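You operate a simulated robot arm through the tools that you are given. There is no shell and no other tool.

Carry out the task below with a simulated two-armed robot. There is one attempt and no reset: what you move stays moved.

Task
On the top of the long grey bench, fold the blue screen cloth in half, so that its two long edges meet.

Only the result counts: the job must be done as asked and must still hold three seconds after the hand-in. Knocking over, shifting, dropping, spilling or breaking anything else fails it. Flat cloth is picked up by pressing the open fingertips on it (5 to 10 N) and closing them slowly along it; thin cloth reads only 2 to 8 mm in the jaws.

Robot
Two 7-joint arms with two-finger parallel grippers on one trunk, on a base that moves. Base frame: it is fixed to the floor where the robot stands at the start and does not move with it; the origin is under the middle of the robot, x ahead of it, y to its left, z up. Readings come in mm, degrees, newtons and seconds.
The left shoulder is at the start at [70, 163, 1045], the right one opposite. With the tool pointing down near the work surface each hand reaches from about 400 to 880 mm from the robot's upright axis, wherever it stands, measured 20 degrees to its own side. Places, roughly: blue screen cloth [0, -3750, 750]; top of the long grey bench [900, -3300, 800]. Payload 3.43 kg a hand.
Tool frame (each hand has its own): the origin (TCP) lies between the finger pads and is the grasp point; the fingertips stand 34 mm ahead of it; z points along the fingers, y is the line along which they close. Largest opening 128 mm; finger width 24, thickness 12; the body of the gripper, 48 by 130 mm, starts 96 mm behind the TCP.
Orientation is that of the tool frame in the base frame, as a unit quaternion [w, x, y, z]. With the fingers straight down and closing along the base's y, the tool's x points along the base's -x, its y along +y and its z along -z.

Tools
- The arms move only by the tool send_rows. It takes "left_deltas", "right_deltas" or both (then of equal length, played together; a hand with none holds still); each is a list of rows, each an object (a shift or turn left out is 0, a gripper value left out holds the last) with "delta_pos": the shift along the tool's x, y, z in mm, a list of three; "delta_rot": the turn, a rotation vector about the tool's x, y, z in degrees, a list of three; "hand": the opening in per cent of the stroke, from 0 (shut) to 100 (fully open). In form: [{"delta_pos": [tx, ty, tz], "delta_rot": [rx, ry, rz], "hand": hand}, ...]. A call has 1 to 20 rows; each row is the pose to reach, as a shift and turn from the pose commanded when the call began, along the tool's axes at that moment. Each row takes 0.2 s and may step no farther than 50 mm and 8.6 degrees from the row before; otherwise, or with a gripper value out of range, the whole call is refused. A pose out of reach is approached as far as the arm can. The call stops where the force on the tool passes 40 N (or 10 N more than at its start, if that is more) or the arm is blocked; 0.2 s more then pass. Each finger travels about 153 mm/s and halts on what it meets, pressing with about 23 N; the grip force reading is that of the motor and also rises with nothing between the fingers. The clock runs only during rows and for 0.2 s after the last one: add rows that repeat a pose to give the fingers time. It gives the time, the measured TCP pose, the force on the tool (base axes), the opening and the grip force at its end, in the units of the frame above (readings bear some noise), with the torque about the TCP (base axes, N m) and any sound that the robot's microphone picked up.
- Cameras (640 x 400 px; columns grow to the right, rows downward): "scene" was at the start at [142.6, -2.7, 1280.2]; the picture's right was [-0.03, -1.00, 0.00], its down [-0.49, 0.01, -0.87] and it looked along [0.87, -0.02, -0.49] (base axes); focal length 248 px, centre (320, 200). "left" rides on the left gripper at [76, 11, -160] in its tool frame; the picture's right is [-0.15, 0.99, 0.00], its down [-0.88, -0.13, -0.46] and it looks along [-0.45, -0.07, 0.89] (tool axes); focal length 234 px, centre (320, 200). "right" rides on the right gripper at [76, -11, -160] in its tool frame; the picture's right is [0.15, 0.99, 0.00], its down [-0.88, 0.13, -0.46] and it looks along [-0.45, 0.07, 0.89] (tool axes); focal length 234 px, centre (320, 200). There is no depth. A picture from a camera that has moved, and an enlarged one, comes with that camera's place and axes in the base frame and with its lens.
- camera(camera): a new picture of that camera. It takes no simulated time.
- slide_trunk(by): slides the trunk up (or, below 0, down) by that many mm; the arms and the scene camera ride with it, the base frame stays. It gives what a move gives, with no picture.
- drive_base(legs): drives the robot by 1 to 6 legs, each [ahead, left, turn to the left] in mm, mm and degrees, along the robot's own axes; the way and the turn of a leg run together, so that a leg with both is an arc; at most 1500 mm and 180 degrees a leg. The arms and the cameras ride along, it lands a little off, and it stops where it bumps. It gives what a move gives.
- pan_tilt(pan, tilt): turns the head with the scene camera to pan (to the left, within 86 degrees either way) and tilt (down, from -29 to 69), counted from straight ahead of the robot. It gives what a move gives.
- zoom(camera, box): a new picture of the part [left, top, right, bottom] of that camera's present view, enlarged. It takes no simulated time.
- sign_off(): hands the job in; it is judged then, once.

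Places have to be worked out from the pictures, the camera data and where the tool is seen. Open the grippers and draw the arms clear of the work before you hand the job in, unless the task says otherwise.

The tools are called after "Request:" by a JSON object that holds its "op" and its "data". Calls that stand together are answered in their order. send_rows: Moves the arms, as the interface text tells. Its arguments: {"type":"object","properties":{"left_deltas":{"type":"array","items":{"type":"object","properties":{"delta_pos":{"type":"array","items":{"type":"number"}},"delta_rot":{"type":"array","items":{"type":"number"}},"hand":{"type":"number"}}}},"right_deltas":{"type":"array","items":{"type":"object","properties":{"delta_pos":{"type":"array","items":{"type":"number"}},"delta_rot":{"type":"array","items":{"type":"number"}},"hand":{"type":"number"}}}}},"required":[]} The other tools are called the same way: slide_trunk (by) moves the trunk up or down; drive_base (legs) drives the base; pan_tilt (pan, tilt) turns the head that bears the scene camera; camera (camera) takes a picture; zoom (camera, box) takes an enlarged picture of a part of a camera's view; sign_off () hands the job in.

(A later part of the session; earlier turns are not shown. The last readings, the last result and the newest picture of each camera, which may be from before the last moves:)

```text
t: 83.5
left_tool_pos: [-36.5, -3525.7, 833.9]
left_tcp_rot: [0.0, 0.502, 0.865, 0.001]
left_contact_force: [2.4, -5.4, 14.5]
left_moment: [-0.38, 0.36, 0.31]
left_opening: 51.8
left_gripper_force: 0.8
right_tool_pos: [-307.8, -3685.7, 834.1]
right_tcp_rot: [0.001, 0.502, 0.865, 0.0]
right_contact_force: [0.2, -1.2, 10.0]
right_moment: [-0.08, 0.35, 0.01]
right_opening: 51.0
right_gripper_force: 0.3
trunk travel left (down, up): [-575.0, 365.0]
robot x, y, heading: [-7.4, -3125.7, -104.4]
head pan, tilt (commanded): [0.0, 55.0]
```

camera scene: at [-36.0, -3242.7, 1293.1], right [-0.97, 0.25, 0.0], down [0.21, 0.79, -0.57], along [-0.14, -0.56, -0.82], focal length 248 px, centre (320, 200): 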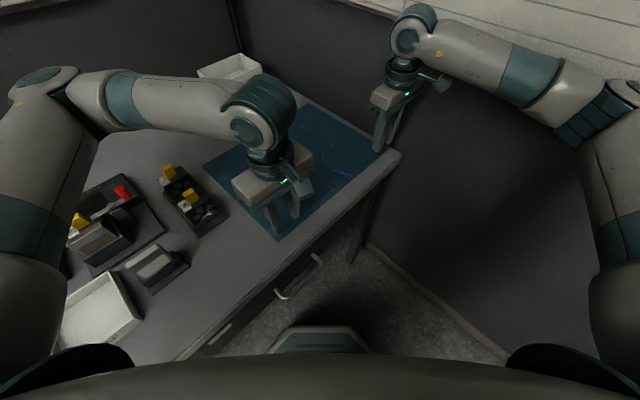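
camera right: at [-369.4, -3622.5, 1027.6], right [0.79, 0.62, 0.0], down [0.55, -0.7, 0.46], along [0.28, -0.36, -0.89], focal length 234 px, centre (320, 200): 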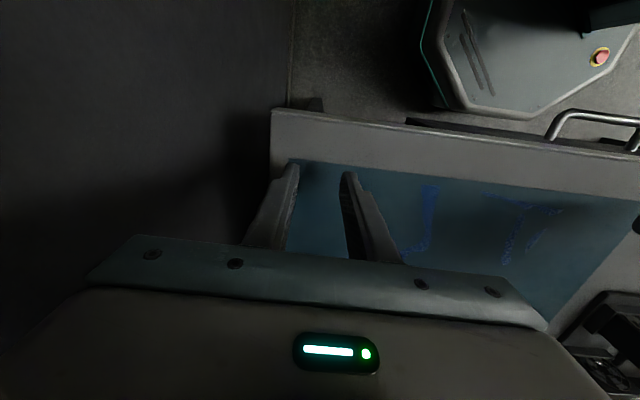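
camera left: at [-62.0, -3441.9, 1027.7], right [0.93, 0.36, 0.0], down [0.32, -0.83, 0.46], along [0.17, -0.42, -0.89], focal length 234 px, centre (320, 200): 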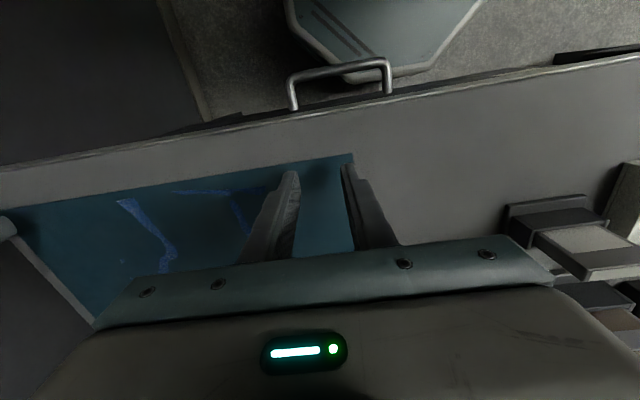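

Still on the −l fingers; I rotate another +0.1° and start closing both slowly.

Request:
{"op": "send_rows", "data": {"left_deltas": [{"delta_pos": [0, 0, -0.1], "delta_rot": [0.1, 0, 0], "hand": 40}, {"delta_pos": [0, 0, -0.1], "delta_rot": [0.1, 0, 0], "hand": 38}, {"delta_pos": [0, 0, -0.1], "delta_rot": [0.1, 0, 0], "hand": 36.5}, {"delta_pos": [0, 0, -0.1], "delta_rot": [0.1, 0, 0], "hand": 35}, {"delta_pos": [0, 0, -0.1], "delta_rot": [0.1, 0, 0], "hand": 33.5}, {"delta_pos": [0, 0, -0.1], "delta_rot": [0.1, 0, 0], "hand": 32}], "right_deltas": [{"delta_pos": [0, 0, 0], "delta_rot": [0.1, 0, 0], "hand": 40}, {"delta_pos": [0, 0, 0], "delta_rot": [0.1, 0, 0], "hand": 38}, {"delta_pos": [0, 0, 0], "delta_rot": [0.1, 0, 0], "hand": 36.5}, {"delta_pos": [0, 0, 0], "delta_rot": [0.1, 0, 0], "hand": 35}, {"delta_pos": [0, 0, 0], "delta_rot": [0.1, 0, 0], "hand": 33.5}, {"delta_pos": [0, 0, 0], "delta_rot": [0.1, 0, 0], "hand": 32}]}}

Request:
{"op": "zoom", "data": {"camera": "left", "box": [240, 120, 432, 240]}}

Request:
{"op": "zoom", "data": {"camera": "right", "box": [220, 110, 412, 230]}}

```text
t: 84.9
left_tool_pos: [-36.8, -3523.6, 833.6]
left_tcp_rot: [0.0, 0.503, 0.865, 0.001]
left_contact_force: [0.1, 0.7, 0.5]
left_moment: [0.0, 0.0, -0.02]
left_opening: 41.1
left_gripper_force: 0.2
right_tool_pos: [-307.3, -3686.8, 834.0]
right_tcp_rot: [0.001, 0.503, 0.865, -0.001]
right_contact_force: [-0.4, -0.5, 18.2]
right_moment: [0.22, -0.01, 0.19]
right_opening: 46.2
right_gripper_force: 4.2
trunk travel left (down, up): [-575.0, 365.0]
robot x, y, heading: [-8.9, -3128.1, -104.5]
head pan, tilt (commanded): [0.0, 55.0]
```

```text
3.33 times, centred on (336, 180) of left
camera zoom: at [-65.2, -3453.4, 992.9], right [0.93, 0.36, 0.0], down [0.32, -0.83, 0.46], along [0.17, -0.42, -0.89], focal length 781 px, centre (267, 267)
```

zoom: 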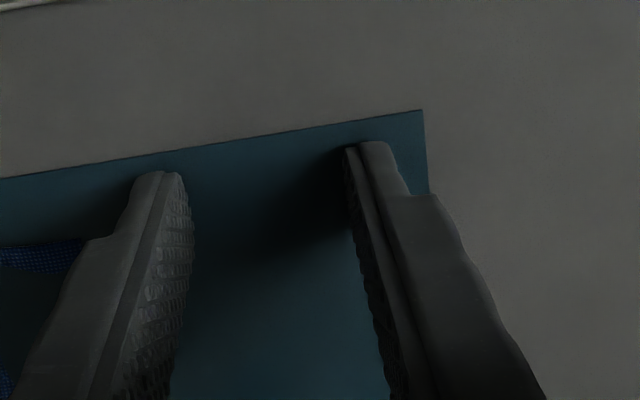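

```text
3.33 times, centred on (316, 170) of right
camera zoom: at [-355.0, -3626.0, 994.0], right [0.79, 0.62, 0.0], down [0.55, -0.7, 0.46], along [0.28, -0.36, -0.89], focal length 781 px, centre (333, 300)
```

zoom: 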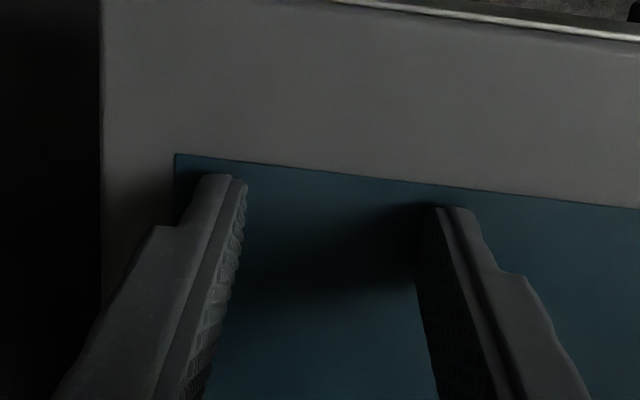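

The right now presses 18 N and its jaws stick (46 mm vs 41 commanded), a good sign of dragging cloth; the left lost contact. I keep closing the right slowly and hold the left.

Request:
{"op": "send_rows", "data": {"right_deltas": [{"delta_pos": [0, 0, -0.1], "hand": 31}, {"delta_pos": [0, 0, -0.2], "hand": 29}, {"delta_pos": [0, 0, -0.2], "hand": 27}, {"delta_pos": [0, 0, -0.2], "hand": 25}, {"delta_pos": [0, 0, -0.2], "hand": 23}, {"delta_pos": [0, 0, -0.2], "hand": 21}]}}

Request:
{"op": "zoom", "data": {"camera": "right", "box": [220, 110, 412, 230]}}

```text
t: 86.3
left_tool_pos: [-37.0, -3526.2, 834.7]
left_tcp_rot: [0.0, 0.502, 0.865, 0.001]
left_contact_force: [-0.2, 0.8, 0.1]
left_moment: [-0.01, 0.0, 0.0]
left_opening: 41.0
left_gripper_force: 0.0
right_tool_pos: [-308.7, -3685.8, 832.8]
right_tcp_rot: [0.0, 0.503, 0.864, 0.0]
right_contact_force: [-0.9, 0.8, 12.0]
right_moment: [0.02, 0.21, -0.05]
right_opening: 29.0
right_gripper_force: 1.5
trunk travel left (down, up): [-575.0, 365.0]
robot x, y, heading: [-5.6, -3124.5, -104.4]
head pan, tilt (commanded): [0.0, 55.0]
```

```text
3.33 times, centred on (316, 170) of right
camera zoom: at [-355.3, -3626.2, 994.0], right [0.79, 0.62, 0.0], down [0.55, -0.7, 0.46], along [0.28, -0.36, -0.89], focal length 781 px, centre (333, 300)
```

zoom: 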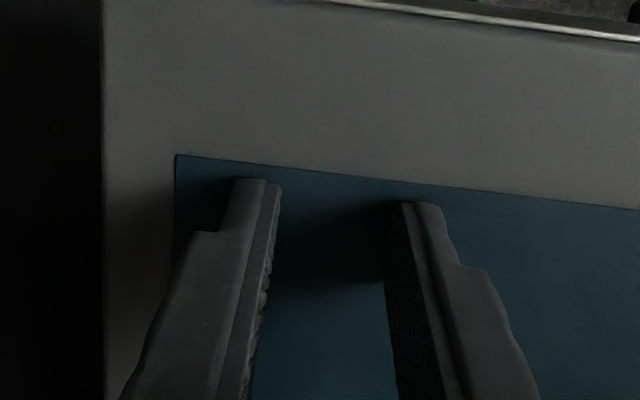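

No bunching yet; I close the rest of the way to see whether it catches.

Request:
{"op": "send_rows", "data": {"right_deltas": [{"delta_pos": [0, 0, 0.1], "hand": 20}, {"delta_pos": [0, 0, 0.1], "hand": 18}, {"delta_pos": [0, 0, 0.1], "hand": 16}, {"delta_pos": [0, 0, 0.1], "hand": 14}, {"delta_pos": [0, 0, 0.1], "hand": 12}, {"delta_pos": [0, 0, 0.1], "hand": 10}, {"delta_pos": [0, 0, 0.1], "hand": 8}, {"delta_pos": [0, 0, 0.1], "hand": 6}, {"delta_pos": [0, 0, 0.1], "hand": 4}, {"delta_pos": [0, 0, 0.1], "hand": 2}, {"delta_pos": [0, 0, 0.1], "hand": 0}, {"delta_pos": [0, 0, 0.1], "hand": 0}, {"delta_pos": [0, 0, 0.1], "hand": 0}]}}

Request:
{"op": "zoom", "data": {"camera": "right", "box": [220, 110, 412, 230]}}

```text
t: 89.1
left_tool_pos: [-36.0, -3526.3, 834.8]
left_tcp_rot: [0.0, 0.503, 0.864, 0.0]
left_contact_force: [-0.2, -0.4, -0.2]
left_moment: [0.03, 0.02, 0.02]
left_opening: 41.3
left_gripper_force: 0.2
right_tool_pos: [-307.9, -3687.3, 833.6]
right_tcp_rot: [0.0, 0.503, 0.864, 0.001]
right_contact_force: [-1.3, -0.4, 7.4]
right_moment: [0.04, 0.07, 0.02]
right_opening: 0.0
right_gripper_force: 22.7
trunk travel left (down, up): [-575.0, 365.0]
robot x, y, heading: [-9.1, -3124.8, -104.4]
head pan, tilt (commanded): [0.0, 55.0]
```

```text
3.33 times, centred on (316, 170) of right
camera zoom: at [-355.3, -3626.8, 994.0], right [0.79, 0.62, 0.0], down [0.55, -0.7, 0.46], along [0.28, -0.36, -0.89], focal length 781 px, centre (333, 300)
```

zoom: 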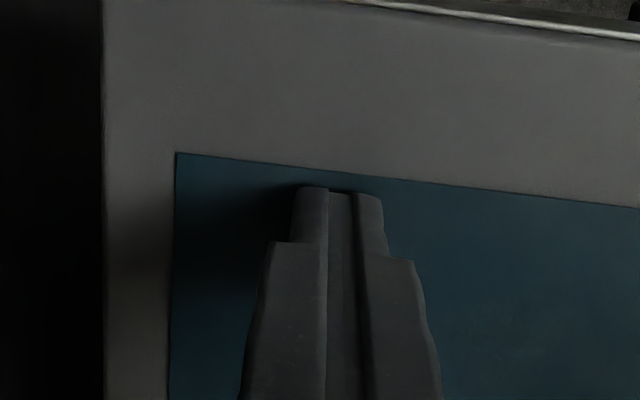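

Again nothing. To learn whether the fingers drag the cloth at all, I slide the closed right fingers, still pressing about 7 N, 15 mm toward the front and watch the corner.

Request:
{"op": "send_rows", "data": {"right_deltas": [{"delta_pos": [4, 0, 0.1]}, {"delta_pos": [8, 0, 0.1]}, {"delta_pos": [12, 0, 0.1]}, {"delta_pos": [15, 0, 0.1]}, {"delta_pos": [15, 0, 0.1]}]}}

Request:
{"op": "zoom", "data": {"camera": "right", "box": [220, 110, 412, 230]}}

```text
t: 90.3
left_tool_pos: [-37.5, -3527.3, 834.7]
left_tcp_rot: [0.0, 0.503, 0.865, -0.001]
left_contact_force: [0.9, 0.0, 0.9]
left_moment: [0.02, 0.0, 0.01]
left_opening: 41.1
left_gripper_force: 0.1
right_tool_pos: [-313.6, -3674.4, 833.2]
right_tcp_rot: [0.001, 0.502, 0.865, 0.0]
right_contact_force: [3.0, -8.9, 14.4]
right_moment: [-0.19, -0.04, 0.14]
right_opening: 0.0
right_gripper_force: 22.9
trunk travel left (down, up): [-575.0, 365.0]
robot x, y, heading: [-5.3, -3120.8, -104.5]
head pan, tilt (commanded): [0.0, 55.0]
```

```text
3.33 times, centred on (316, 170) of right
camera zoom: at [-361.4, -3613.9, 994.0], right [0.79, 0.62, 0.0], down [0.55, -0.7, 0.46], along [0.28, -0.36, -0.89], focal length 781 px, centre (333, 300)
```

zoom: 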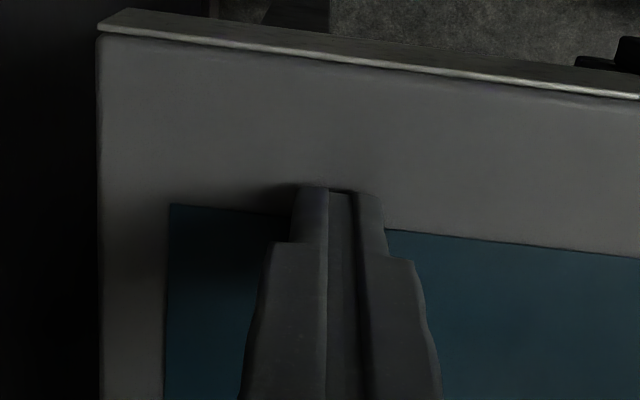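

The fingers slid over the cloth (tangential 9 N at 14 N normal) without moving it, so heavier pressing only makes it slip. I reopen the right hand, go back onto the cloth, and probe the contact in fine steps to find the soft 5–8 N range.

Request:
{"op": "send_rows", "data": {"right_deltas": [{"delta_pos": [15, 0, -3], "hand": 0}, {"delta_pos": [5, 0, -4], "hand": 15}, {"delta_pos": [-5, 0, -4], "hand": 30}, {"delta_pos": [-8, 0, -4], "hand": 35}, {"delta_pos": [-8, 0, -2.5], "hand": 35}, {"delta_pos": [-8, 0, -1.5], "hand": 35}]}}

Request:
{"op": "send_rows", "data": {"right_deltas": [{"delta_pos": [0, 0, 0.3]}]}}

Request:
{"op": "send_rows", "data": {"right_deltas": [{"delta_pos": [0, 0, 0.2]}]}}

Request:
{"op": "send_rows", "data": {"right_deltas": [{"delta_pos": [0, 0, 0.2]}]}}

Request:
{"op": "send_rows", "data": {"right_deltas": [{"delta_pos": [0, 0, 0.2]}]}}

```text
t: 91.7
left_tool_pos: [-37.3, -3525.5, 833.2]
left_tcp_rot: [0.0, 0.502, 0.865, 0.0]
left_contact_force: [-1.4, 1.8, 3.0]
left_moment: [0.0, 0.09, -0.09]
left_opening: 41.0
left_gripper_force: 0.0
right_tool_pos: [-312.2, -3680.6, 834.8]
right_tcp_rot: [0.0, 0.502, 0.865, 0.001]
right_contact_force: [-0.5, -0.4, -0.3]
right_moment: [-0.02, -0.01, -0.03]
right_opening: 44.7
right_gripper_force: 0.1
trunk travel left (down, up): [-575.0, 365.0]
robot x, y, heading: [-9.7, -3124.0, -104.6]
head pan, tilt (commanded): [0.0, 55.0]
```

```text
t: 92.1
left_tool_pos: [-38.0, -3525.5, 835.0]
left_tcp_rot: [0.001, 0.503, 0.864, 0.001]
left_contact_force: [-0.8, 2.1, 2.4]
left_moment: [-0.01, 0.12, -0.08]
left_opening: 41.3
left_gripper_force: 0.4
right_tool_pos: [-311.5, -3679.5, 834.0]
right_tcp_rot: [0.001, 0.502, 0.865, 0.0]
right_contact_force: [-0.7, 0.9, 2.2]
right_moment: [0.0, 0.09, -0.03]
right_opening: 44.8
right_gripper_force: 0.0
trunk travel left (down, up): [-575.0, 365.0]
robot x, y, heading: [-5.5, -3122.0, -104.6]
head pan, tilt (commanded): [0.0, 55.0]
```

```text
t: 92.5
left_tool_pos: [-38.2, -3526.0, 834.1]
left_tcp_rot: [0.0, 0.502, 0.865, 0.001]
left_contact_force: [-1.5, 0.3, 1.0]
left_moment: [0.03, 0.08, -0.04]
left_opening: 41.5
left_gripper_force: 0.6
right_tool_pos: [-311.5, -3679.3, 834.1]
right_tcp_rot: [0.001, 0.504, 0.863, 0.0]
right_contact_force: [-0.9, 0.8, 3.2]
right_moment: [0.02, 0.12, -0.03]
right_opening: 45.2
right_gripper_force: 0.2
trunk travel left (down, up): [-575.0, 365.0]
robot x, y, heading: [-6.9, -3126.1, -104.6]
head pan, tilt (commanded): [0.0, 55.0]
```

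```text
t: 92.9
left_tool_pos: [-36.9, -3527.6, 833.2]
left_tcp_rot: [0.0, 0.503, 0.864, 0.001]
left_contact_force: [-0.2, 0.5, 1.0]
left_moment: [0.0, 0.05, 0.0]
left_opening: 41.1
left_gripper_force: 0.5
right_tool_pos: [-311.5, -3679.8, 834.4]
right_tcp_rot: [0.0, 0.502, 0.865, 0.0]
right_contact_force: [-1.6, 1.1, 5.6]
right_moment: [0.02, 0.21, -0.07]
right_opening: 45.0
right_gripper_force: 0.7
trunk travel left (down, up): [-575.0, 365.0]
robot x, y, heading: [-8.4, -3128.3, -104.4]
head pan, tilt (commanded): [0.0, 55.0]
```

```text
t: 93.3
left_tool_pos: [-38.0, -3525.7, 833.6]
left_tcp_rot: [0.001, 0.502, 0.865, 0.001]
left_contact_force: [-0.1, 1.0, 0.3]
left_moment: [0.01, 0.0, 0.03]
left_opening: 41.2
left_gripper_force: 0.1
right_tool_pos: [-310.7, -3680.6, 833.5]
right_tcp_rot: [0.0, 0.502, 0.865, 0.0]
right_contact_force: [-2.9, 0.3, 6.3]
right_moment: [0.01, 0.27, -0.02]
right_opening: 45.6
right_gripper_force: 0.5
trunk travel left (down, up): [-575.0, 365.0]
robot x, y, heading: [-7.8, -3123.0, -104.5]
head pan, tilt (commanded): [0.0, 55.0]
```

The force rises gently now (2→6 N), but it is on the −l finger. I rotate +0.15° to level, reading the balance.

Request:
{"op": "send_rows", "data": {"right_deltas": [{"delta_pos": [0, 0, 0], "delta_rot": [0.15, 0, 0]}, {"delta_pos": [0, 0, 0], "delta_rot": [0.15, 0, 0]}]}}

Request:
{"op": "send_rows", "data": {"right_deltas": [{"delta_pos": [0, 0, 0]}]}}

```text
t: 93.9
left_tool_pos: [-37.3, -3526.5, 834.3]
left_tcp_rot: [0.001, 0.503, 0.864, 0.001]
left_contact_force: [0.3, 0.6, -0.3]
left_moment: [-0.01, -0.02, 0.04]
left_opening: 41.0
left_gripper_force: 0.0
right_tool_pos: [-310.6, -3680.0, 834.6]
right_tcp_rot: [-0.001, 0.502, 0.865, -0.001]
right_contact_force: [0.7, 1.8, 7.8]
right_moment: [0.21, -0.16, 0.01]
right_opening: 45.1
right_gripper_force: 0.6
trunk travel left (down, up): [-575.0, 365.0]
robot x, y, heading: [-4.7, -3120.1, -104.6]
head pan, tilt (commanded): [0.0, 55.0]
```

```text
t: 94.3
left_tool_pos: [-36.0, -3525.5, 834.9]
left_tcp_rot: [0.0, 0.503, 0.864, 0.001]
left_contact_force: [-0.1, 0.0, -0.6]
left_moment: [0.02, -0.03, -0.02]
left_opening: 41.0
left_gripper_force: 0.0
right_tool_pos: [-310.3, -3680.1, 833.8]
right_tcp_rot: [-0.001, 0.503, 0.864, -0.001]
right_contact_force: [1.1, 0.5, 6.5]
right_moment: [0.18, -0.18, 0.07]
right_opening: 45.1
right_gripper_force: 0.1
trunk travel left (down, up): [-575.0, 365.0]
robot x, y, heading: [-4.8, -3125.7, -104.5]
head pan, tilt (commanded): [0.0, 55.0]
```

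The load went over to the +l finger, so I rotate back −0.08° and begin closing very slowly (about 3 mm/s), checking force every few rows.

Request:
{"op": "send_rows", "data": {"right_deltas": [{"delta_pos": [0, 0, 0], "delta_rot": [-0.08, 0, 0], "hand": 35}, {"delta_pos": [0, 0, 0], "delta_rot": [-0.08, 0, 0], "hand": 34.5}, {"delta_pos": [0, 0, 0], "delta_rot": [-0.08, 0, 0], "hand": 34}, {"delta_pos": [0, 0, 0], "delta_rot": [-0.08, 0, 0], "hand": 33.5}, {"delta_pos": [0, 0, 0], "delta_rot": [-0.08, 0, 0], "hand": 33}, {"delta_pos": [0, 0, 0], "delta_rot": [-0.08, 0, 0], "hand": 32.5}, {"delta_pos": [0, 0, 0], "delta_rot": [-0.08, 0, 0], "hand": 32}]}}

Request:
{"op": "zoom", "data": {"camera": "right", "box": [220, 110, 412, 230]}}

```text
t: 95.9
left_tool_pos: [-36.4, -3525.4, 835.0]
left_tcp_rot: [0.0, 0.503, 0.864, 0.0]
left_contact_force: [-0.2, 0.1, 0.3]
left_moment: [-0.01, -0.02, -0.03]
left_opening: 40.9
left_gripper_force: 0.1
right_tool_pos: [-310.2, -3679.6, 833.2]
right_tcp_rot: [0.0, 0.503, 0.864, 0.0]
right_contact_force: [2.9, 0.5, 4.4]
right_moment: [0.1, -0.22, -0.02]
right_opening: 42.8
right_gripper_force: 1.8
trunk travel left (down, up): [-575.0, 365.0]
robot x, y, heading: [-5.5, -3122.9, -104.4]
head pan, tilt (commanded): [0.0, 55.0]
```

```text
3.33 times, centred on (316, 170) of right
camera zoom: at [-358.1, -3620.0, 994.1], right [0.79, 0.62, 0.0], down [0.55, -0.7, 0.46], along [0.28, -0.36, -0.89], focal length 781 px, centre (333, 300)
```

zoom: 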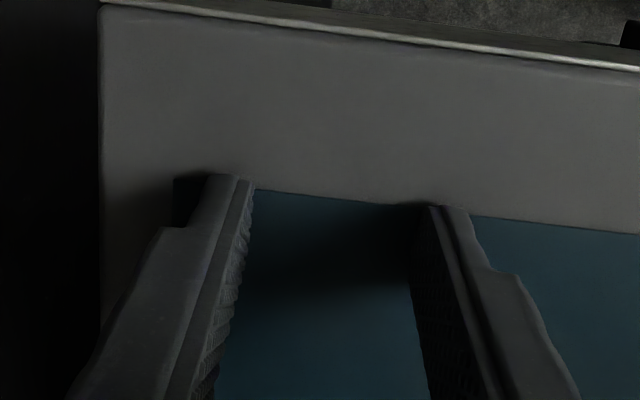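

The near ends of the fingers reach just past the cloth edge, so I lift 1 mm, shift 7 mm further in, press again and continue the slow close.

Request:
{"op": "send_rows", "data": {"right_deltas": [{"delta_pos": [0, 0, -1.5], "hand": 34}, {"delta_pos": [-7, 0, -1.5], "hand": 34}, {"delta_pos": [-7, 0, -0.5], "hand": 34}, {"delta_pos": [-7, 0, 0], "hand": 34}, {"delta_pos": [-7, 0, 0.1], "hand": 34}]}}

Request:
{"op": "send_rows", "data": {"right_deltas": [{"delta_pos": [0, 0, 0.1], "hand": 33.5}, {"delta_pos": [0, 0, 0.1], "hand": 33}, {"delta_pos": [0, 0, 0.1], "hand": 32.5}, {"delta_pos": [0, 0, 0.1], "hand": 32}, {"delta_pos": [0, 0, 0.1], "hand": 31.5}]}}

```text
t: 97.1
left_tool_pos: [-38.7, -3527.0, 833.2]
left_tcp_rot: [0.001, 0.502, 0.865, 0.001]
left_contact_force: [1.7, -1.3, 1.9]
left_moment: [-0.04, -0.02, 0.03]
left_opening: 40.5
left_gripper_force: 0.0
right_tool_pos: [-306.9, -3686.4, 834.3]
right_tcp_rot: [0.0, 0.503, 0.864, 0.0]
right_contact_force: [-2.4, 1.9, 2.4]
right_moment: [0.12, 0.01, 0.03]
right_opening: 43.2
right_gripper_force: 0.0
trunk travel left (down, up): [-575.0, 365.0]
robot x, y, heading: [-8.1, -3124.2, -104.3]
head pan, tilt (commanded): [0.0, 55.0]
```

```text
t: 98.3
left_tool_pos: [-37.6, -3525.8, 834.7]
left_tcp_rot: [0.0, 0.502, 0.865, 0.001]
left_contact_force: [0.0, 0.0, 0.2]
left_moment: [0.01, 0.0, 0.0]
left_opening: 41.1
left_gripper_force: 0.2
right_tool_pos: [-307.6, -3685.7, 833.6]
right_tcp_rot: [0.001, 0.502, 0.865, 0.001]
right_contact_force: [0.6, 1.0, 4.9]
right_moment: [0.11, -0.06, -0.02]
right_opening: 41.7
right_gripper_force: 1.6
trunk travel left (down, up): [-575.0, 365.0]
robot x, y, heading: [-5.7, -3122.9, -104.6]
head pan, tilt (commanded): [0.0, 55.0]
```

Force 4.9 N and fairly balanced. I keep closing slowly.

Request:
{"op": "send_rows", "data": {"right_deltas": [{"delta_pos": [0, 0, 0.1], "hand": 31}, {"delta_pos": [0, 0, 0.1], "hand": 30.3}, {"delta_pos": [0, 0, 0.1], "hand": 29.6}, {"delta_pos": [0, 0, 0.1], "hand": 28.9}, {"delta_pos": [0, 0, 0.1], "hand": 28.2}, {"delta_pos": [0, 0, 0.1], "hand": 27.5}, {"delta_pos": [0, 0, 0.1], "hand": 26.8}, {"delta_pos": [0, 0, 0.1], "hand": 26}]}}

Request:
{"op": "zoom", "data": {"camera": "right", "box": [220, 110, 412, 230]}}

```text
t: 100.1
left_tool_pos: [-38.0, -3525.3, 833.5]
left_tcp_rot: [0.001, 0.502, 0.865, 0.0]
left_contact_force: [-0.2, 0.8, 0.4]
left_moment: [-0.02, -0.02, -0.01]
left_opening: 41.0
left_gripper_force: 0.1
right_tool_pos: [-306.3, -3685.7, 834.2]
right_tcp_rot: [0.001, 0.502, 0.865, 0.0]
right_contact_force: [5.2, 2.4, 6.1]
right_moment: [0.2, -0.27, -0.06]
right_opening: 36.2
right_gripper_force: 2.7
trunk travel left (down, up): [-575.0, 365.0]
robot x, y, heading: [-2.6, -3122.4, -104.5]
head pan, tilt (commanded): [0.0, 55.0]
```

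```text
3.33 times, centred on (316, 170) of right
camera zoom: at [-354.2, -3625.8, 994.1], right [0.79, 0.62, 0.0], down [0.55, -0.7, 0.46], along [0.28, -0.36, -0.89], focal length 781 px, centre (333, 300)
```

zoom: 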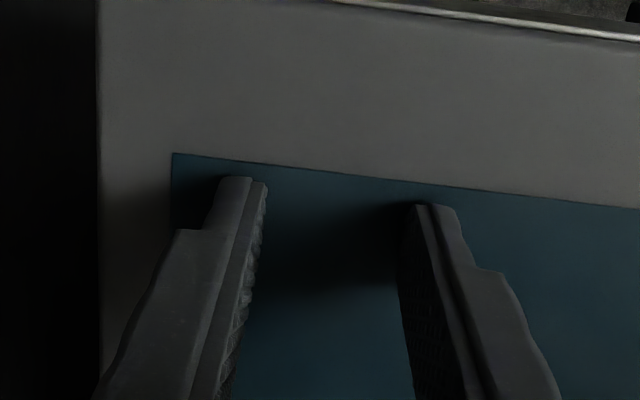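

The sideways force of 5.7 N shows the +l finger bears nearly all. I rotate −0.12° to bring the other finger down and continue slowly.

Request:
{"op": "send_rows", "data": {"right_deltas": [{"delta_pos": [0, 0, 0], "delta_rot": [-0.12, 0, 0], "hand": 26}, {"delta_pos": [0, 0, 0], "delta_rot": [-0.12, 0, 0], "hand": 25.3}, {"delta_pos": [0, 0, 0], "delta_rot": [-0.12, 0, 0], "hand": 24.6}, {"delta_pos": [0, 0, 0], "delta_rot": [-0.12, 0, 0], "hand": 24}]}}

Request:
{"op": "send_rows", "data": {"right_deltas": [{"delta_pos": [0, 0, 0], "delta_rot": [0, 0, 0], "hand": 23.3}, {"delta_pos": [0, 0, 0], "delta_rot": [0, 0, 0], "hand": 22.6}, {"delta_pos": [0, 0, 0], "delta_rot": [0, 0, 0], "hand": 22}, {"delta_pos": [0, 0, 0], "delta_rot": [0, 0, 0], "hand": 21.3}]}}

Request:
{"op": "zoom", "data": {"camera": "right", "box": [220, 110, 412, 230]}}

```text
t: 101.1
left_tool_pos: [-37.7, -3526.1, 834.5]
left_tcp_rot: [0.001, 0.503, 0.865, 0.0]
left_contact_force: [-0.2, -0.1, 0.5]
left_moment: [0.02, 0.02, 0.03]
left_opening: 40.8
left_gripper_force: 0.2
right_tool_pos: [-308.3, -3685.8, 833.8]
right_tcp_rot: [0.0, 0.503, 0.864, 0.001]
right_contact_force: [-3.8, -1.7, 6.2]
right_moment: [-0.08, 0.24, -0.03]
right_opening: 32.8
right_gripper_force: 1.9
trunk travel left (down, up): [-575.0, 365.0]
robot x, y, heading: [-5.8, -3124.8, -104.6]
head pan, tilt (commanded): [0.0, 55.0]
```

```text
t: 102.1
left_tool_pos: [-37.5, -3525.1, 834.7]
left_tcp_rot: [0.0, 0.502, 0.865, 0.001]
left_contact_force: [0.0, -0.3, 0.7]
left_moment: [0.01, -0.02, 0.03]
left_opening: 40.9
left_gripper_force: 0.1
right_tool_pos: [-308.4, -3686.1, 834.5]
right_tcp_rot: [0.0, 0.503, 0.865, 0.001]
right_contact_force: [-6.7, -2.8, 8.1]
right_moment: [-0.11, 0.41, 0.02]
right_opening: 31.0
right_gripper_force: 3.4
trunk travel left (down, up): [-575.0, 365.0]
robot x, y, heading: [-4.1, -3126.9, -104.5]
head pan, tilt (commanded): [0.0, 55.0]
```

```text
3.33 times, centred on (316, 170) of right
camera zoom: at [-355.9, -3626.5, 994.0], right [0.79, 0.62, 0.0], down [0.55, -0.7, 0.46], along [0.28, -0.36, -0.89], focal length 781 px, centre (333, 300)
```

zoom: 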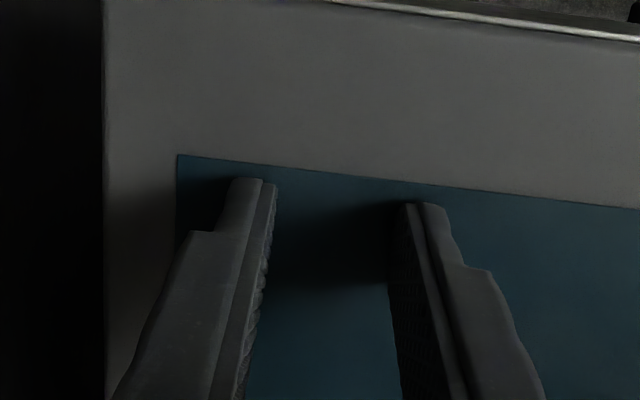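

The outer finger drags at 7 N sideways yet the cloth corner does not move. I look at the whole cloth from the head camera to see whether my strokes changed anything.

Request:
{"op": "zoom", "data": {"camera": "scene", "box": [200, 95, 424, 235]}}

Request:
{"op": "camera", "data": {"camera": "right"}}

Request:
{"op": "zoom", "data": {"camera": "right", "box": [400, 150, 560, 250]}}

```text
2.86 times, centred on (312, 165) of scene
camera zoom: at [-36.2, -3242.2, 1293.2], right [-0.97, 0.25, 0.0], down [0.21, 0.79, -0.57], along [-0.14, -0.56, -0.82], focal length 710 px, centre (343, 300)
```

zoom: 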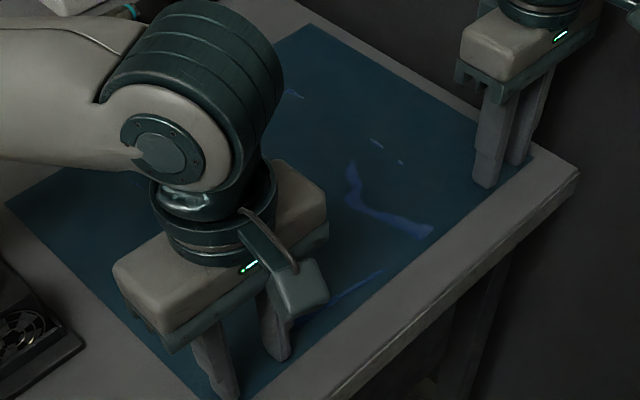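

```text
taken
camera right: at [-355.9, -3626.5, 994.0], right [0.79, 0.62, 0.0], down [0.55, -0.7, 0.46], along [0.28, -0.36, -0.89], focal length 234 px, centre (320, 200)
```

right: 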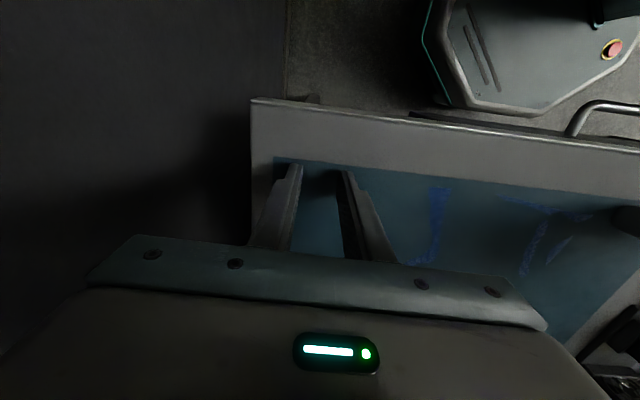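

```text
4.00 times, centred on (480, 200) of right
camera zoom: at [-355.9, -3626.5, 994.0], right [0.79, 0.62, 0.0], down [0.55, -0.7, 0.46], along [0.28, -0.36, -0.89], focal length 937 px, centre (-320, 200)
```

zoom: 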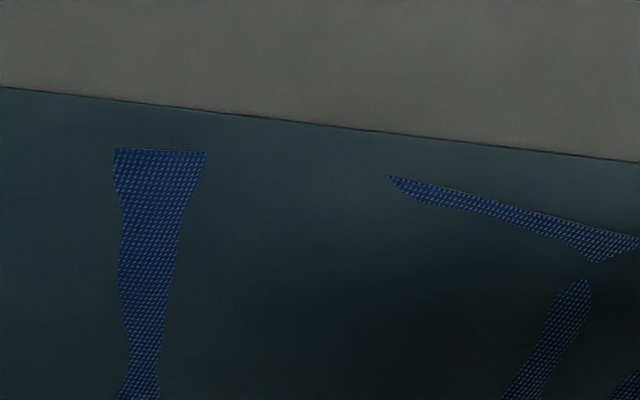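

The cloth is unmoved, so friction alone will not gather it here. I'll instead let the outer finger press on the bare bench just in front of the edge and plough the edge inward against the inner finger: right hand up, yaw +90°, centre 5 mm inside the edge, 30 mm open, tilted so the outer finger is lower.

Request:
{"op": "send_rows", "data": {"right_deltas": [{"delta_pos": [0, 0, -10], "hand": 24}, {"delta_pos": [2, -2, -20], "delta_rot": [0, 0, 8.2], "hand": 24}, {"delta_pos": [4, -4, -20], "delta_rot": [0, 0, 16.4], "hand": 24}, {"delta_pos": [6, -6, -20], "delta_rot": [0, 0, 24.6], "hand": 24}, {"delta_pos": [8, -8, -20], "delta_rot": [0, 0, 32.8], "hand": 24}, {"delta_pos": [9.2, -11, -20], "delta_rot": [0, 0, 41], "hand": 24}, {"delta_pos": [9.2, -11, -20], "delta_rot": [0, 0, 49.2], "hand": 24}, {"delta_pos": [9.2, -11, -20], "delta_rot": [0, 0, 57.4], "hand": 24}, {"delta_pos": [9.2, -11, -20], "delta_rot": [0, 0, 65.6], "hand": 24}, {"delta_pos": [9.2, -11, -20], "delta_rot": [0, 0, 73.8], "hand": 24}, {"delta_pos": [9.2, -11, -20], "delta_rot": [0, 0, 82], "hand": 24}, {"delta_pos": [9.2, -11, -20], "delta_rot": [0, 0, 90], "hand": 24}, {"delta_pos": [9.2, -11, -20], "delta_rot": [0, 0, 90], "hand": 24}]}}

Request:
{"op": "camera", "data": {"camera": "right"}}

Request:
{"op": "zoom", "data": {"camera": "right", "box": [240, 120, 432, 240]}}

```text
t: 104.9
left_tool_pos: [-37.3, -3526.2, 834.1]
left_tcp_rot: [0.001, 0.502, 0.865, 0.001]
left_contact_force: [-1.0, 0.9, 2.3]
left_moment: [0.01, 0.12, -0.04]
left_opening: 40.9
left_gripper_force: 0.0
right_tool_pos: [-322.6, -3683.5, 853.2]
right_tcp_rot: [-0.001, 0.967, 0.256, 0.001]
right_contact_force: [-0.2, -0.4, -0.6]
right_moment: [0.0, -0.04, 0.0]
right_opening: 30.6
right_gripper_force: 0.1
trunk travel left (down, up): [-575.0, 365.0]
robot x, y, heading: [-7.4, -3120.6, -104.4]
head pan, tilt (commanded): [0.0, 55.0]
```

```text
taken
camera right: at [-262.1, -3637.0, 1013.7], right [0.62, -0.79, 0.0], down [-0.7, -0.55, 0.45], along [-0.36, -0.28, -0.89], focal length 234 px, centre (320, 200)
```

right: 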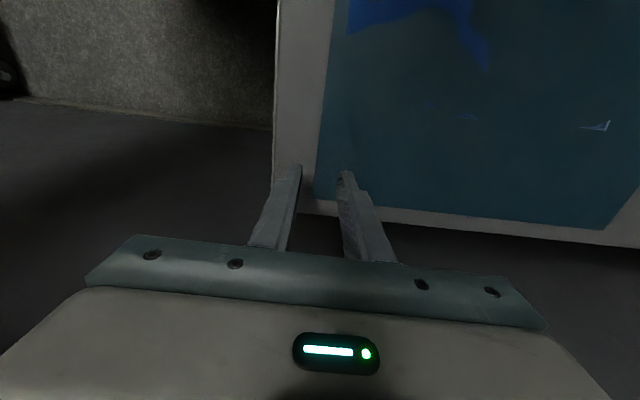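

```text
3.33 times, centred on (336, 180) of right
camera zoom: at [-262.1, -3637.0, 1013.7], right [0.62, -0.79, 0.0], down [-0.7, -0.55, 0.45], along [-0.36, -0.28, -0.89], focal length 781 px, centre (267, 267)
```

zoom: 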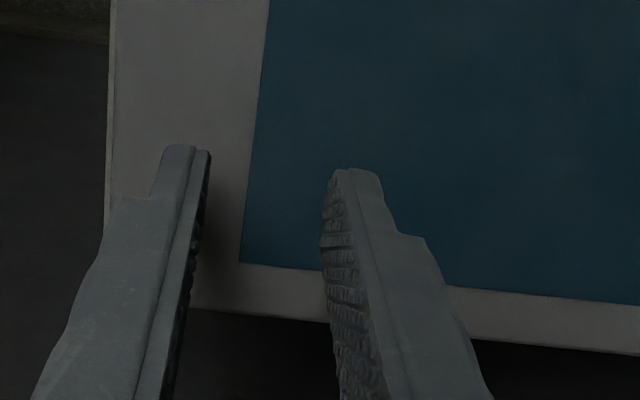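

The jaws now straddle the edge: outer pad about 11 mm outside, inner about 19 mm inside, 31 mm from the corner. I tilt −0.7° so the outer finger is lower and go down close to the surface.

Request:
{"op": "send_rows", "data": {"right_deltas": [{"delta_pos": [0, 0, 9], "delta_rot": [-0.7, 0, 0]}, {"delta_pos": [0, 0, 16], "delta_rot": [-0.7, 0, 0]}, {"delta_pos": [0, 0, 17.5], "delta_rot": [-0.7, 0, 0]}, {"delta_pos": [0, 0, 18], "delta_rot": [-0.7, 0, 0]}]}}

Request:
{"op": "send_rows", "data": {"right_deltas": [{"delta_pos": [0, 0, 0.4]}, {"delta_pos": [0, 0, 0.4]}]}}

Request:
{"op": "send_rows", "data": {"right_deltas": [{"delta_pos": [0, 0, 0.4]}, {"delta_pos": [0, 0, 0.4]}]}}

```text
t: 105.9
left_tool_pos: [-37.3, -3526.6, 833.4]
left_tcp_rot: [0.001, 0.502, 0.865, 0.001]
left_contact_force: [-0.9, 1.6, 3.9]
left_moment: [0.03, 0.13, -0.06]
left_opening: 40.9
left_gripper_force: 0.0
right_tool_pos: [-322.5, -3684.9, 835.5]
right_tcp_rot: [0.006, 0.967, 0.256, 0.003]
right_contact_force: [-0.2, 0.2, 0.0]
right_moment: [0.0, -0.01, 0.0]
right_opening: 30.5
right_gripper_force: 0.0
trunk travel left (down, up): [-575.0, 365.0]
robot x, y, heading: [-8.2, -3122.5, -104.5]
head pan, tilt (commanded): [0.0, 55.0]
```

```text
t: 106.5
left_tool_pos: [-37.3, -3526.2, 833.4]
left_tcp_rot: [0.0, 0.502, 0.865, 0.001]
left_contact_force: [-0.8, 1.2, 4.3]
left_moment: [-0.01, 0.13, -0.05]
left_opening: 41.0
left_gripper_force: 0.1
right_tool_pos: [-322.2, -3682.9, 834.9]
right_tcp_rot: [0.006, 0.967, 0.256, 0.003]
right_contact_force: [-1.2, 0.2, 0.2]
right_moment: [-0.06, 0.01, 0.0]
right_opening: 30.8
right_gripper_force: 0.1
trunk travel left (down, up): [-575.0, 365.0]
robot x, y, heading: [-8.1, -3123.2, -104.5]
head pan, tilt (commanded): [0.0, 55.0]
```

```text
t: 107.1
left_tool_pos: [-37.0, -3526.7, 834.3]
left_tcp_rot: [0.0, 0.502, 0.865, 0.001]
left_contact_force: [-2.1, 0.8, 3.7]
left_moment: [0.0, 0.14, -0.05]
left_opening: 41.0
left_gripper_force: 0.1
right_tool_pos: [-323.0, -3684.0, 834.4]
right_tcp_rot: [0.006, 0.967, 0.256, 0.002]
right_contact_force: [0.8, -0.1, -0.1]
right_moment: [-0.03, 0.01, 0.04]
right_opening: 30.6
right_gripper_force: 0.1
trunk travel left (down, up): [-575.0, 365.0]
robot x, y, heading: [-7.6, -3123.0, -104.6]
head pan, tilt (commanded): [0.0, 55.0]
```

Request:
{"op": "send_rows", "data": {"right_deltas": [{"delta_pos": [0, 0, 0.4]}, {"delta_pos": [0, 0, 0.4]}]}}

Request:
{"op": "send_rows", "data": {"right_deltas": [{"delta_pos": [0, 0, 0.3]}, {"delta_pos": [0, 0, 0.3]}]}}

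Request:
{"op": "send_rows", "data": {"right_deltas": [{"delta_pos": [0, 0, 0.2]}, {"delta_pos": [0, 0, 0.2]}]}}

```text
t: 107.7
left_tool_pos: [-37.5, -3525.8, 833.5]
left_tcp_rot: [0.001, 0.502, 0.865, 0.001]
left_contact_force: [-0.5, 0.8, 3.8]
left_moment: [0.0, 0.13, -0.04]
left_opening: 41.1
left_gripper_force: 0.1
right_tool_pos: [-322.8, -3684.5, 834.2]
right_tcp_rot: [0.006, 0.967, 0.256, 0.002]
right_contact_force: [0.3, -0.2, -1.0]
right_moment: [0.02, 0.0, -0.02]
right_opening: 30.5
right_gripper_force: 0.0
trunk travel left (down, up): [-575.0, 365.0]
robot x, y, heading: [-7.8, -3122.3, -104.4]
head pan, tilt (commanded): [0.0, 55.0]
```

```text
t: 108.3
left_tool_pos: [-37.7, -3526.3, 833.4]
left_tcp_rot: [0.0, 0.502, 0.865, 0.0]
left_contact_force: [-0.8, 0.9, 1.7]
left_moment: [-0.02, 0.08, -0.04]
left_opening: 41.0
left_gripper_force: 0.3
right_tool_pos: [-322.2, -3684.9, 834.1]
right_tcp_rot: [0.006, 0.967, 0.256, 0.003]
right_contact_force: [-1.4, -1.6, 4.4]
right_moment: [0.05, 0.15, 0.07]
right_opening: 30.9
right_gripper_force: 0.1
trunk travel left (down, up): [-575.0, 365.0]
robot x, y, heading: [-3.6, -3122.1, -104.5]
head pan, tilt (commanded): [0.0, 55.0]
```

```text
t: 108.9
left_tool_pos: [-37.4, -3525.6, 834.6]
left_tcp_rot: [0.0, 0.502, 0.865, 0.001]
left_contact_force: [-0.4, -0.2, -0.1]
left_moment: [0.02, -0.02, 0.01]
left_opening: 40.8
left_gripper_force: 0.1
right_tool_pos: [-322.1, -3683.4, 835.0]
right_tcp_rot: [0.006, 0.967, 0.255, 0.004]
right_contact_force: [-3.9, -1.4, 9.1]
right_moment: [0.18, 0.29, 0.06]
right_opening: 31.3
right_gripper_force: 0.7
trunk travel left (down, up): [-575.0, 365.0]
robot x, y, heading: [-3.9, -3122.4, -104.5]
head pan, tilt (commanded): [0.0, 55.0]
```

The outer finger alone now presses the bench with 9 N, the inner one just hovers at the cloth. I close slowly so the outer finger ploughs the edge.

Request:
{"op": "send_rows", "data": {"right_deltas": [{"delta_pos": [0, 0, 0], "hand": 23}, {"delta_pos": [0, 0, 0], "hand": 22}, {"delta_pos": [0, 0, 0], "hand": 21}, {"delta_pos": [0, 0, 0], "hand": 20}, {"delta_pos": [0, 0, 0], "hand": 19}, {"delta_pos": [0, 0, 0], "hand": 18}, {"delta_pos": [0, 0, 0], "hand": 17}, {"delta_pos": [0, 0, 0], "hand": 16}, {"delta_pos": [0, 0, 0], "hand": 15}, {"delta_pos": [0, 0, 0], "hand": 14}]}}

Request:
{"op": "zoom", "data": {"camera": "right", "box": [240, 120, 432, 240]}}

```text
t: 111.1
left_tool_pos: [-37.5, -3525.2, 834.4]
left_tcp_rot: [0.001, 0.502, 0.865, 0.0]
left_contact_force: [0.4, 0.3, -0.1]
left_moment: [-0.01, 0.04, -0.03]
left_opening: 41.0
left_gripper_force: 0.0
right_tool_pos: [-321.4, -3682.6, 834.2]
right_tcp_rot: [0.007, 0.966, 0.257, 0.003]
right_contact_force: [-7.3, 9.2, 12.4]
right_moment: [0.57, 0.39, 0.03]
right_opening: 24.6
right_gripper_force: 5.8
trunk travel left (down, up): [-575.0, 365.0]
robot x, y, heading: [-8.3, -3123.2, -104.4]
head pan, tilt (commanded): [0.0, 55.0]
```

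```text
3.33 times, centred on (336, 180) of right
camera zoom: at [-262.7, -3634.7, 994.3], right [0.62, -0.79, 0.01], down [-0.7, -0.54, 0.46], along [-0.35, -0.29, -0.89], focal length 781 px, centre (267, 267)
```

zoom: 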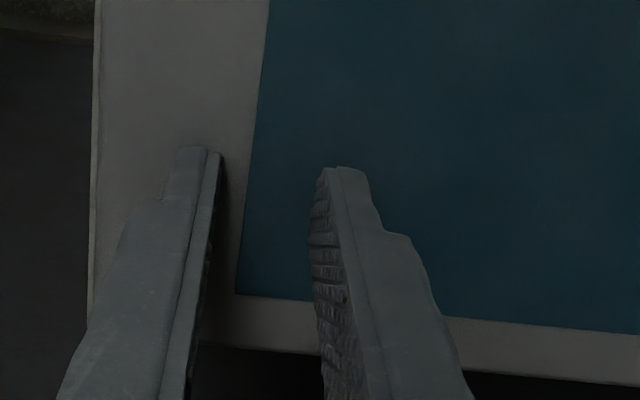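

The outer finger is nearing the edge. I continue closing.

Request:
{"op": "send_rows", "data": {"right_deltas": [{"delta_pos": [0, 0, 0], "hand": 13}, {"delta_pos": [0, 0, 0], "hand": 12}, {"delta_pos": [0, 0, 0], "hand": 11}, {"delta_pos": [0, 0, 0], "hand": 10}, {"delta_pos": [0, 0, 0], "hand": 9}, {"delta_pos": [0, 0, 0], "hand": 8}]}}

Request:
{"op": "zoom", "data": {"camera": "right", "box": [240, 120, 432, 240]}}

```text
t: 112.5
left_tool_pos: [-36.8, -3523.9, 835.0]
left_tcp_rot: [0.001, 0.502, 0.865, 0.0]
left_contact_force: [0.6, -0.9, 0.1]
left_moment: [0.03, 0.0, 0.0]
left_opening: 41.1
left_gripper_force: 0.0
right_tool_pos: [-322.3, -3683.9, 834.0]
right_tcp_rot: [0.007, 0.967, 0.256, 0.003]
right_contact_force: [-2.5, 7.6, 9.0]
right_moment: [0.39, 0.22, -0.1]
right_opening: 14.8
right_gripper_force: 4.1
trunk travel left (down, up): [-575.0, 365.0]
robot x, y, heading: [-4.5, -3119.5, -104.5]
head pan, tilt (commanded): [0.0, 55.0]
```

```text
3.33 times, centred on (336, 180) of right
camera zoom: at [-262.3, -3635.1, 994.2], right [0.62, -0.79, 0.01], down [-0.7, -0.54, 0.46], along [-0.35, -0.29, -0.89], focal length 781 px, centre (267, 267)
```

zoom: 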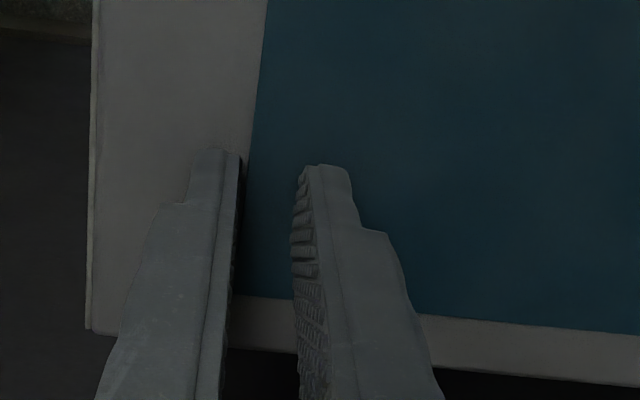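

The outer finger has reached the edge line. I continue closing in small steps.

Request:
{"op": "send_rows", "data": {"right_deltas": [{"delta_pos": [0, 0, 0], "hand": 7.2}, {"delta_pos": [0, 0, 0], "hand": 6.4}, {"delta_pos": [0, 0, 0], "hand": 5.6}, {"delta_pos": [0, 0, 0], "hand": 4.8}]}}

Request:
{"op": "zoom", "data": {"camera": "right", "box": [240, 120, 432, 240]}}

Request:
{"op": "send_rows", "data": {"right_deltas": [{"delta_pos": [0, 0, 0], "hand": 4}, {"delta_pos": [0, 0, 0], "hand": 3}, {"delta_pos": [0, 0, 0], "hand": 2}, {"delta_pos": [0, 0, 0], "hand": 1}, {"delta_pos": [0, 0, 0], "hand": 0}, {"delta_pos": [0, 0, 0], "hand": 0}, {"delta_pos": [0, 0, 0], "hand": 0}]}}

Request:
{"op": "zoom", "data": {"camera": "right", "box": [240, 120, 432, 240]}}

```text
t: 113.5
left_tool_pos: [-37.2, -3526.9, 834.8]
left_tcp_rot: [0.0, 0.503, 0.865, 0.001]
left_contact_force: [0.5, 1.0, 0.2]
left_moment: [-0.02, -0.02, 0.01]
left_opening: 41.1
left_gripper_force: 0.1
right_tool_pos: [-322.7, -3683.3, 833.8]
right_tcp_rot: [0.007, 0.966, 0.257, 0.002]
right_contact_force: [-2.5, 6.8, 8.6]
right_moment: [0.32, 0.18, -0.02]
right_opening: 10.1
right_gripper_force: 3.9
trunk travel left (down, up): [-575.0, 365.0]
robot x, y, heading: [-8.5, -3127.0, -104.5]
head pan, tilt (commanded): [0.0, 55.0]
```

```text
3.33 times, centred on (336, 180) of right
camera zoom: at [-262.6, -3635.2, 994.2], right [0.62, -0.79, 0.01], down [-0.7, -0.54, 0.46], along [-0.35, -0.29, -0.89], focal length 781 px, centre (267, 267)
```

zoom: 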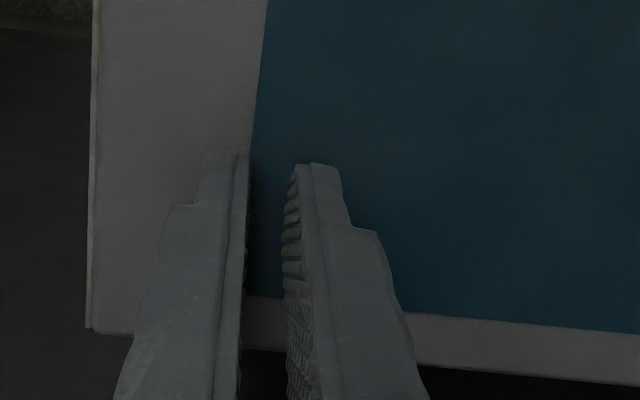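

```text
t: 115.1
left_tool_pos: [-37.5, -3525.9, 833.2]
left_tcp_rot: [0.0, 0.503, 0.864, 0.001]
left_contact_force: [-0.1, -0.1, 0.6]
left_moment: [0.02, -0.01, 0.03]
left_opening: 41.1
left_gripper_force: 0.0
right_tool_pos: [-321.6, -3684.6, 834.2]
right_tcp_rot: [0.006, 0.966, 0.257, 0.002]
right_contact_force: [-2.3, 2.9, 7.3]
right_moment: [0.18, 0.16, -0.01]
right_opening: 0.0
right_gripper_force: 22.5
trunk travel left (down, up): [-575.0, 365.0]
robot x, y, heading: [-4.4, -3124.0, -104.7]
head pan, tilt (commanded): [0.0, 55.0]
```

```text
3.33 times, centred on (336, 180) of right
camera zoom: at [-262.5, -3635.6, 994.1], right [0.62, -0.79, 0.01], down [-0.7, -0.54, 0.46], along [-0.35, -0.29, -0.89], focal length 781 px, centre (267, 267)
```

zoom: 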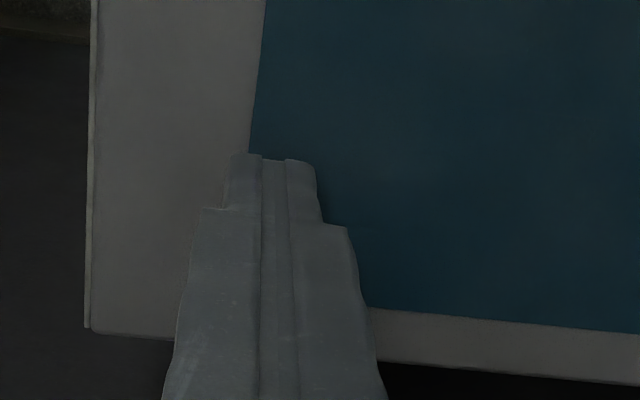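

Even an outer finger pressed on the bare bench passes over the teal border without any effect, so the teal rectangle seems to be a flat mat and the blue woven patches showing through it the real cloth, smaller than the mat. I raise both hands out of the way and look closely for the true cloth edges.

Request:
{"op": "send_rows", "data": {"left_deltas": [{"delta_pos": [0, 0, -15], "hand": 32}, {"delta_pos": [5, 10, -40]}, {"delta_pos": [20, 30, -70]}, {"delta_pos": [40, 50, -100]}, {"delta_pos": [60, 75, -130]}, {"delta_pos": [80, 100, -150]}], "right_deltas": [{"delta_pos": [0, 0, -15], "hand": 0}, {"delta_pos": [5, 15, -45], "hand": 24}, {"delta_pos": [20, 45, -80]}, {"delta_pos": [40, 75, -110]}, {"delta_pos": [55, 105, -140]}, {"delta_pos": [68, 133, -166]}]}}

Request:
{"op": "camera", "data": {"camera": "right"}}

Request:
{"op": "camera", "data": {"camera": "scene"}}

```text
t: 116.5
left_tool_pos: [-11.0, -3422.2, 999.5]
left_tcp_rot: [0.001, 0.503, 0.864, 0.002]
left_contact_force: [0.3, 1.3, -0.2]
left_moment: [0.0, 0.02, -0.02]
left_opening: 41.0
left_gripper_force: 0.1
left hand out of reach, approached as far as the arm can: row 5, 6
right_tool_pos: [-197.9, -3764.2, 1002.3]
right_tcp_rot: [0.006, 0.967, 0.256, 0.002]
right_contact_force: [0.1, -0.1, 0.0]
right_moment: [0.0, 0.0, -0.05]
right_opening: 30.6
right_gripper_force: 0.0
trunk travel left (down, up): [-575.0, 365.0]
robot x, y, heading: [-5.9, -3123.9, -104.5]
head pan, tilt (commanded): [0.0, 55.0]
```

```text
taken
camera right: at [-137.3, -3715.4, 1162.9], right [0.62, -0.79, 0.01], down [-0.7, -0.54, 0.46], along [-0.35, -0.29, -0.89], focal length 234 px, centre (320, 200)
```

right: 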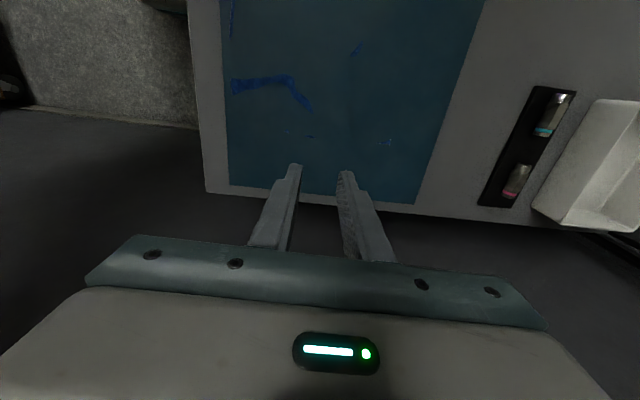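

```text
taken
camera scene: at [-35.1, -3241.5, 1293.2], right [-0.97, 0.25, 0.0], down [0.21, 0.79, -0.57], along [-0.14, -0.56, -0.82], focal length 248 px, centre (320, 200)
```

scene: 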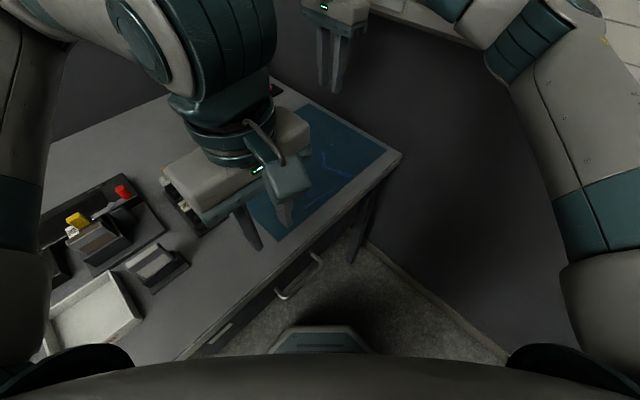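

The right camera now looks onto the right part of the cloth. I zoom into the patches to find where the weave ends.

Request:
{"op": "zoom", "data": {"camera": "right", "box": [190, 0, 350, 100]}}

Request:
{"op": "zoom", "data": {"camera": "right", "box": [220, 60, 316, 120]}}

Request:
{"op": "zoom", "data": {"camera": "right", "box": [270, 110, 430, 210]}}

```text
4.00 times, centred on (270, 50) of right
camera zoom: at [-137.3, -3715.4, 1162.9], right [0.62, -0.79, 0.01], down [-0.7, -0.54, 0.46], along [-0.35, -0.29, -0.89], focal length 937 px, centre (520, 800)
```

zoom: 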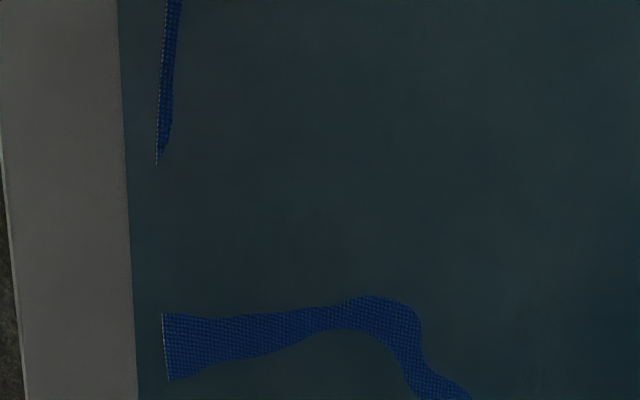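

```text
6.67 times, centred on (268, 90) of right
camera zoom: at [-137.3, -3715.4, 1162.9], right [0.62, -0.79, 0.01], down [-0.7, -0.54, 0.46], along [-0.35, -0.29, -0.89], focal length 1561 px, centre (667, 933)
```

zoom: 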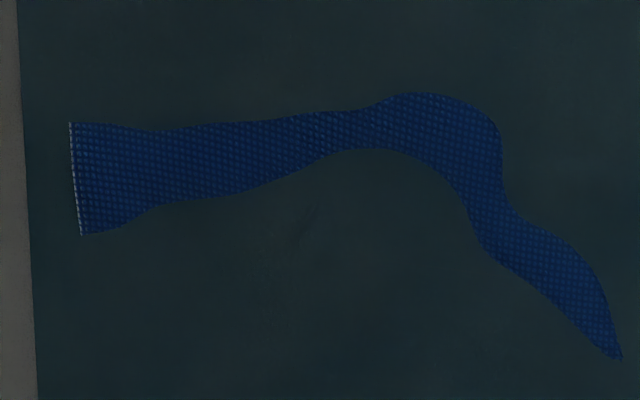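

```text
4.00 times, centred on (350, 160) of right
camera zoom: at [-137.3, -3715.4, 1162.9], right [0.62, -0.79, 0.01], down [-0.7, -0.54, 0.46], along [-0.35, -0.29, -0.89], focal length 937 px, centre (200, 360)
```

zoom: 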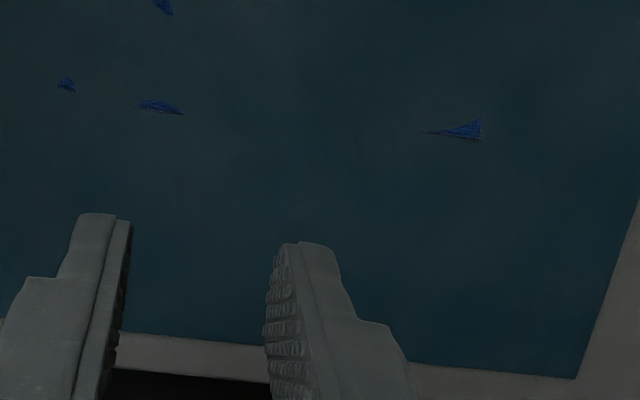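

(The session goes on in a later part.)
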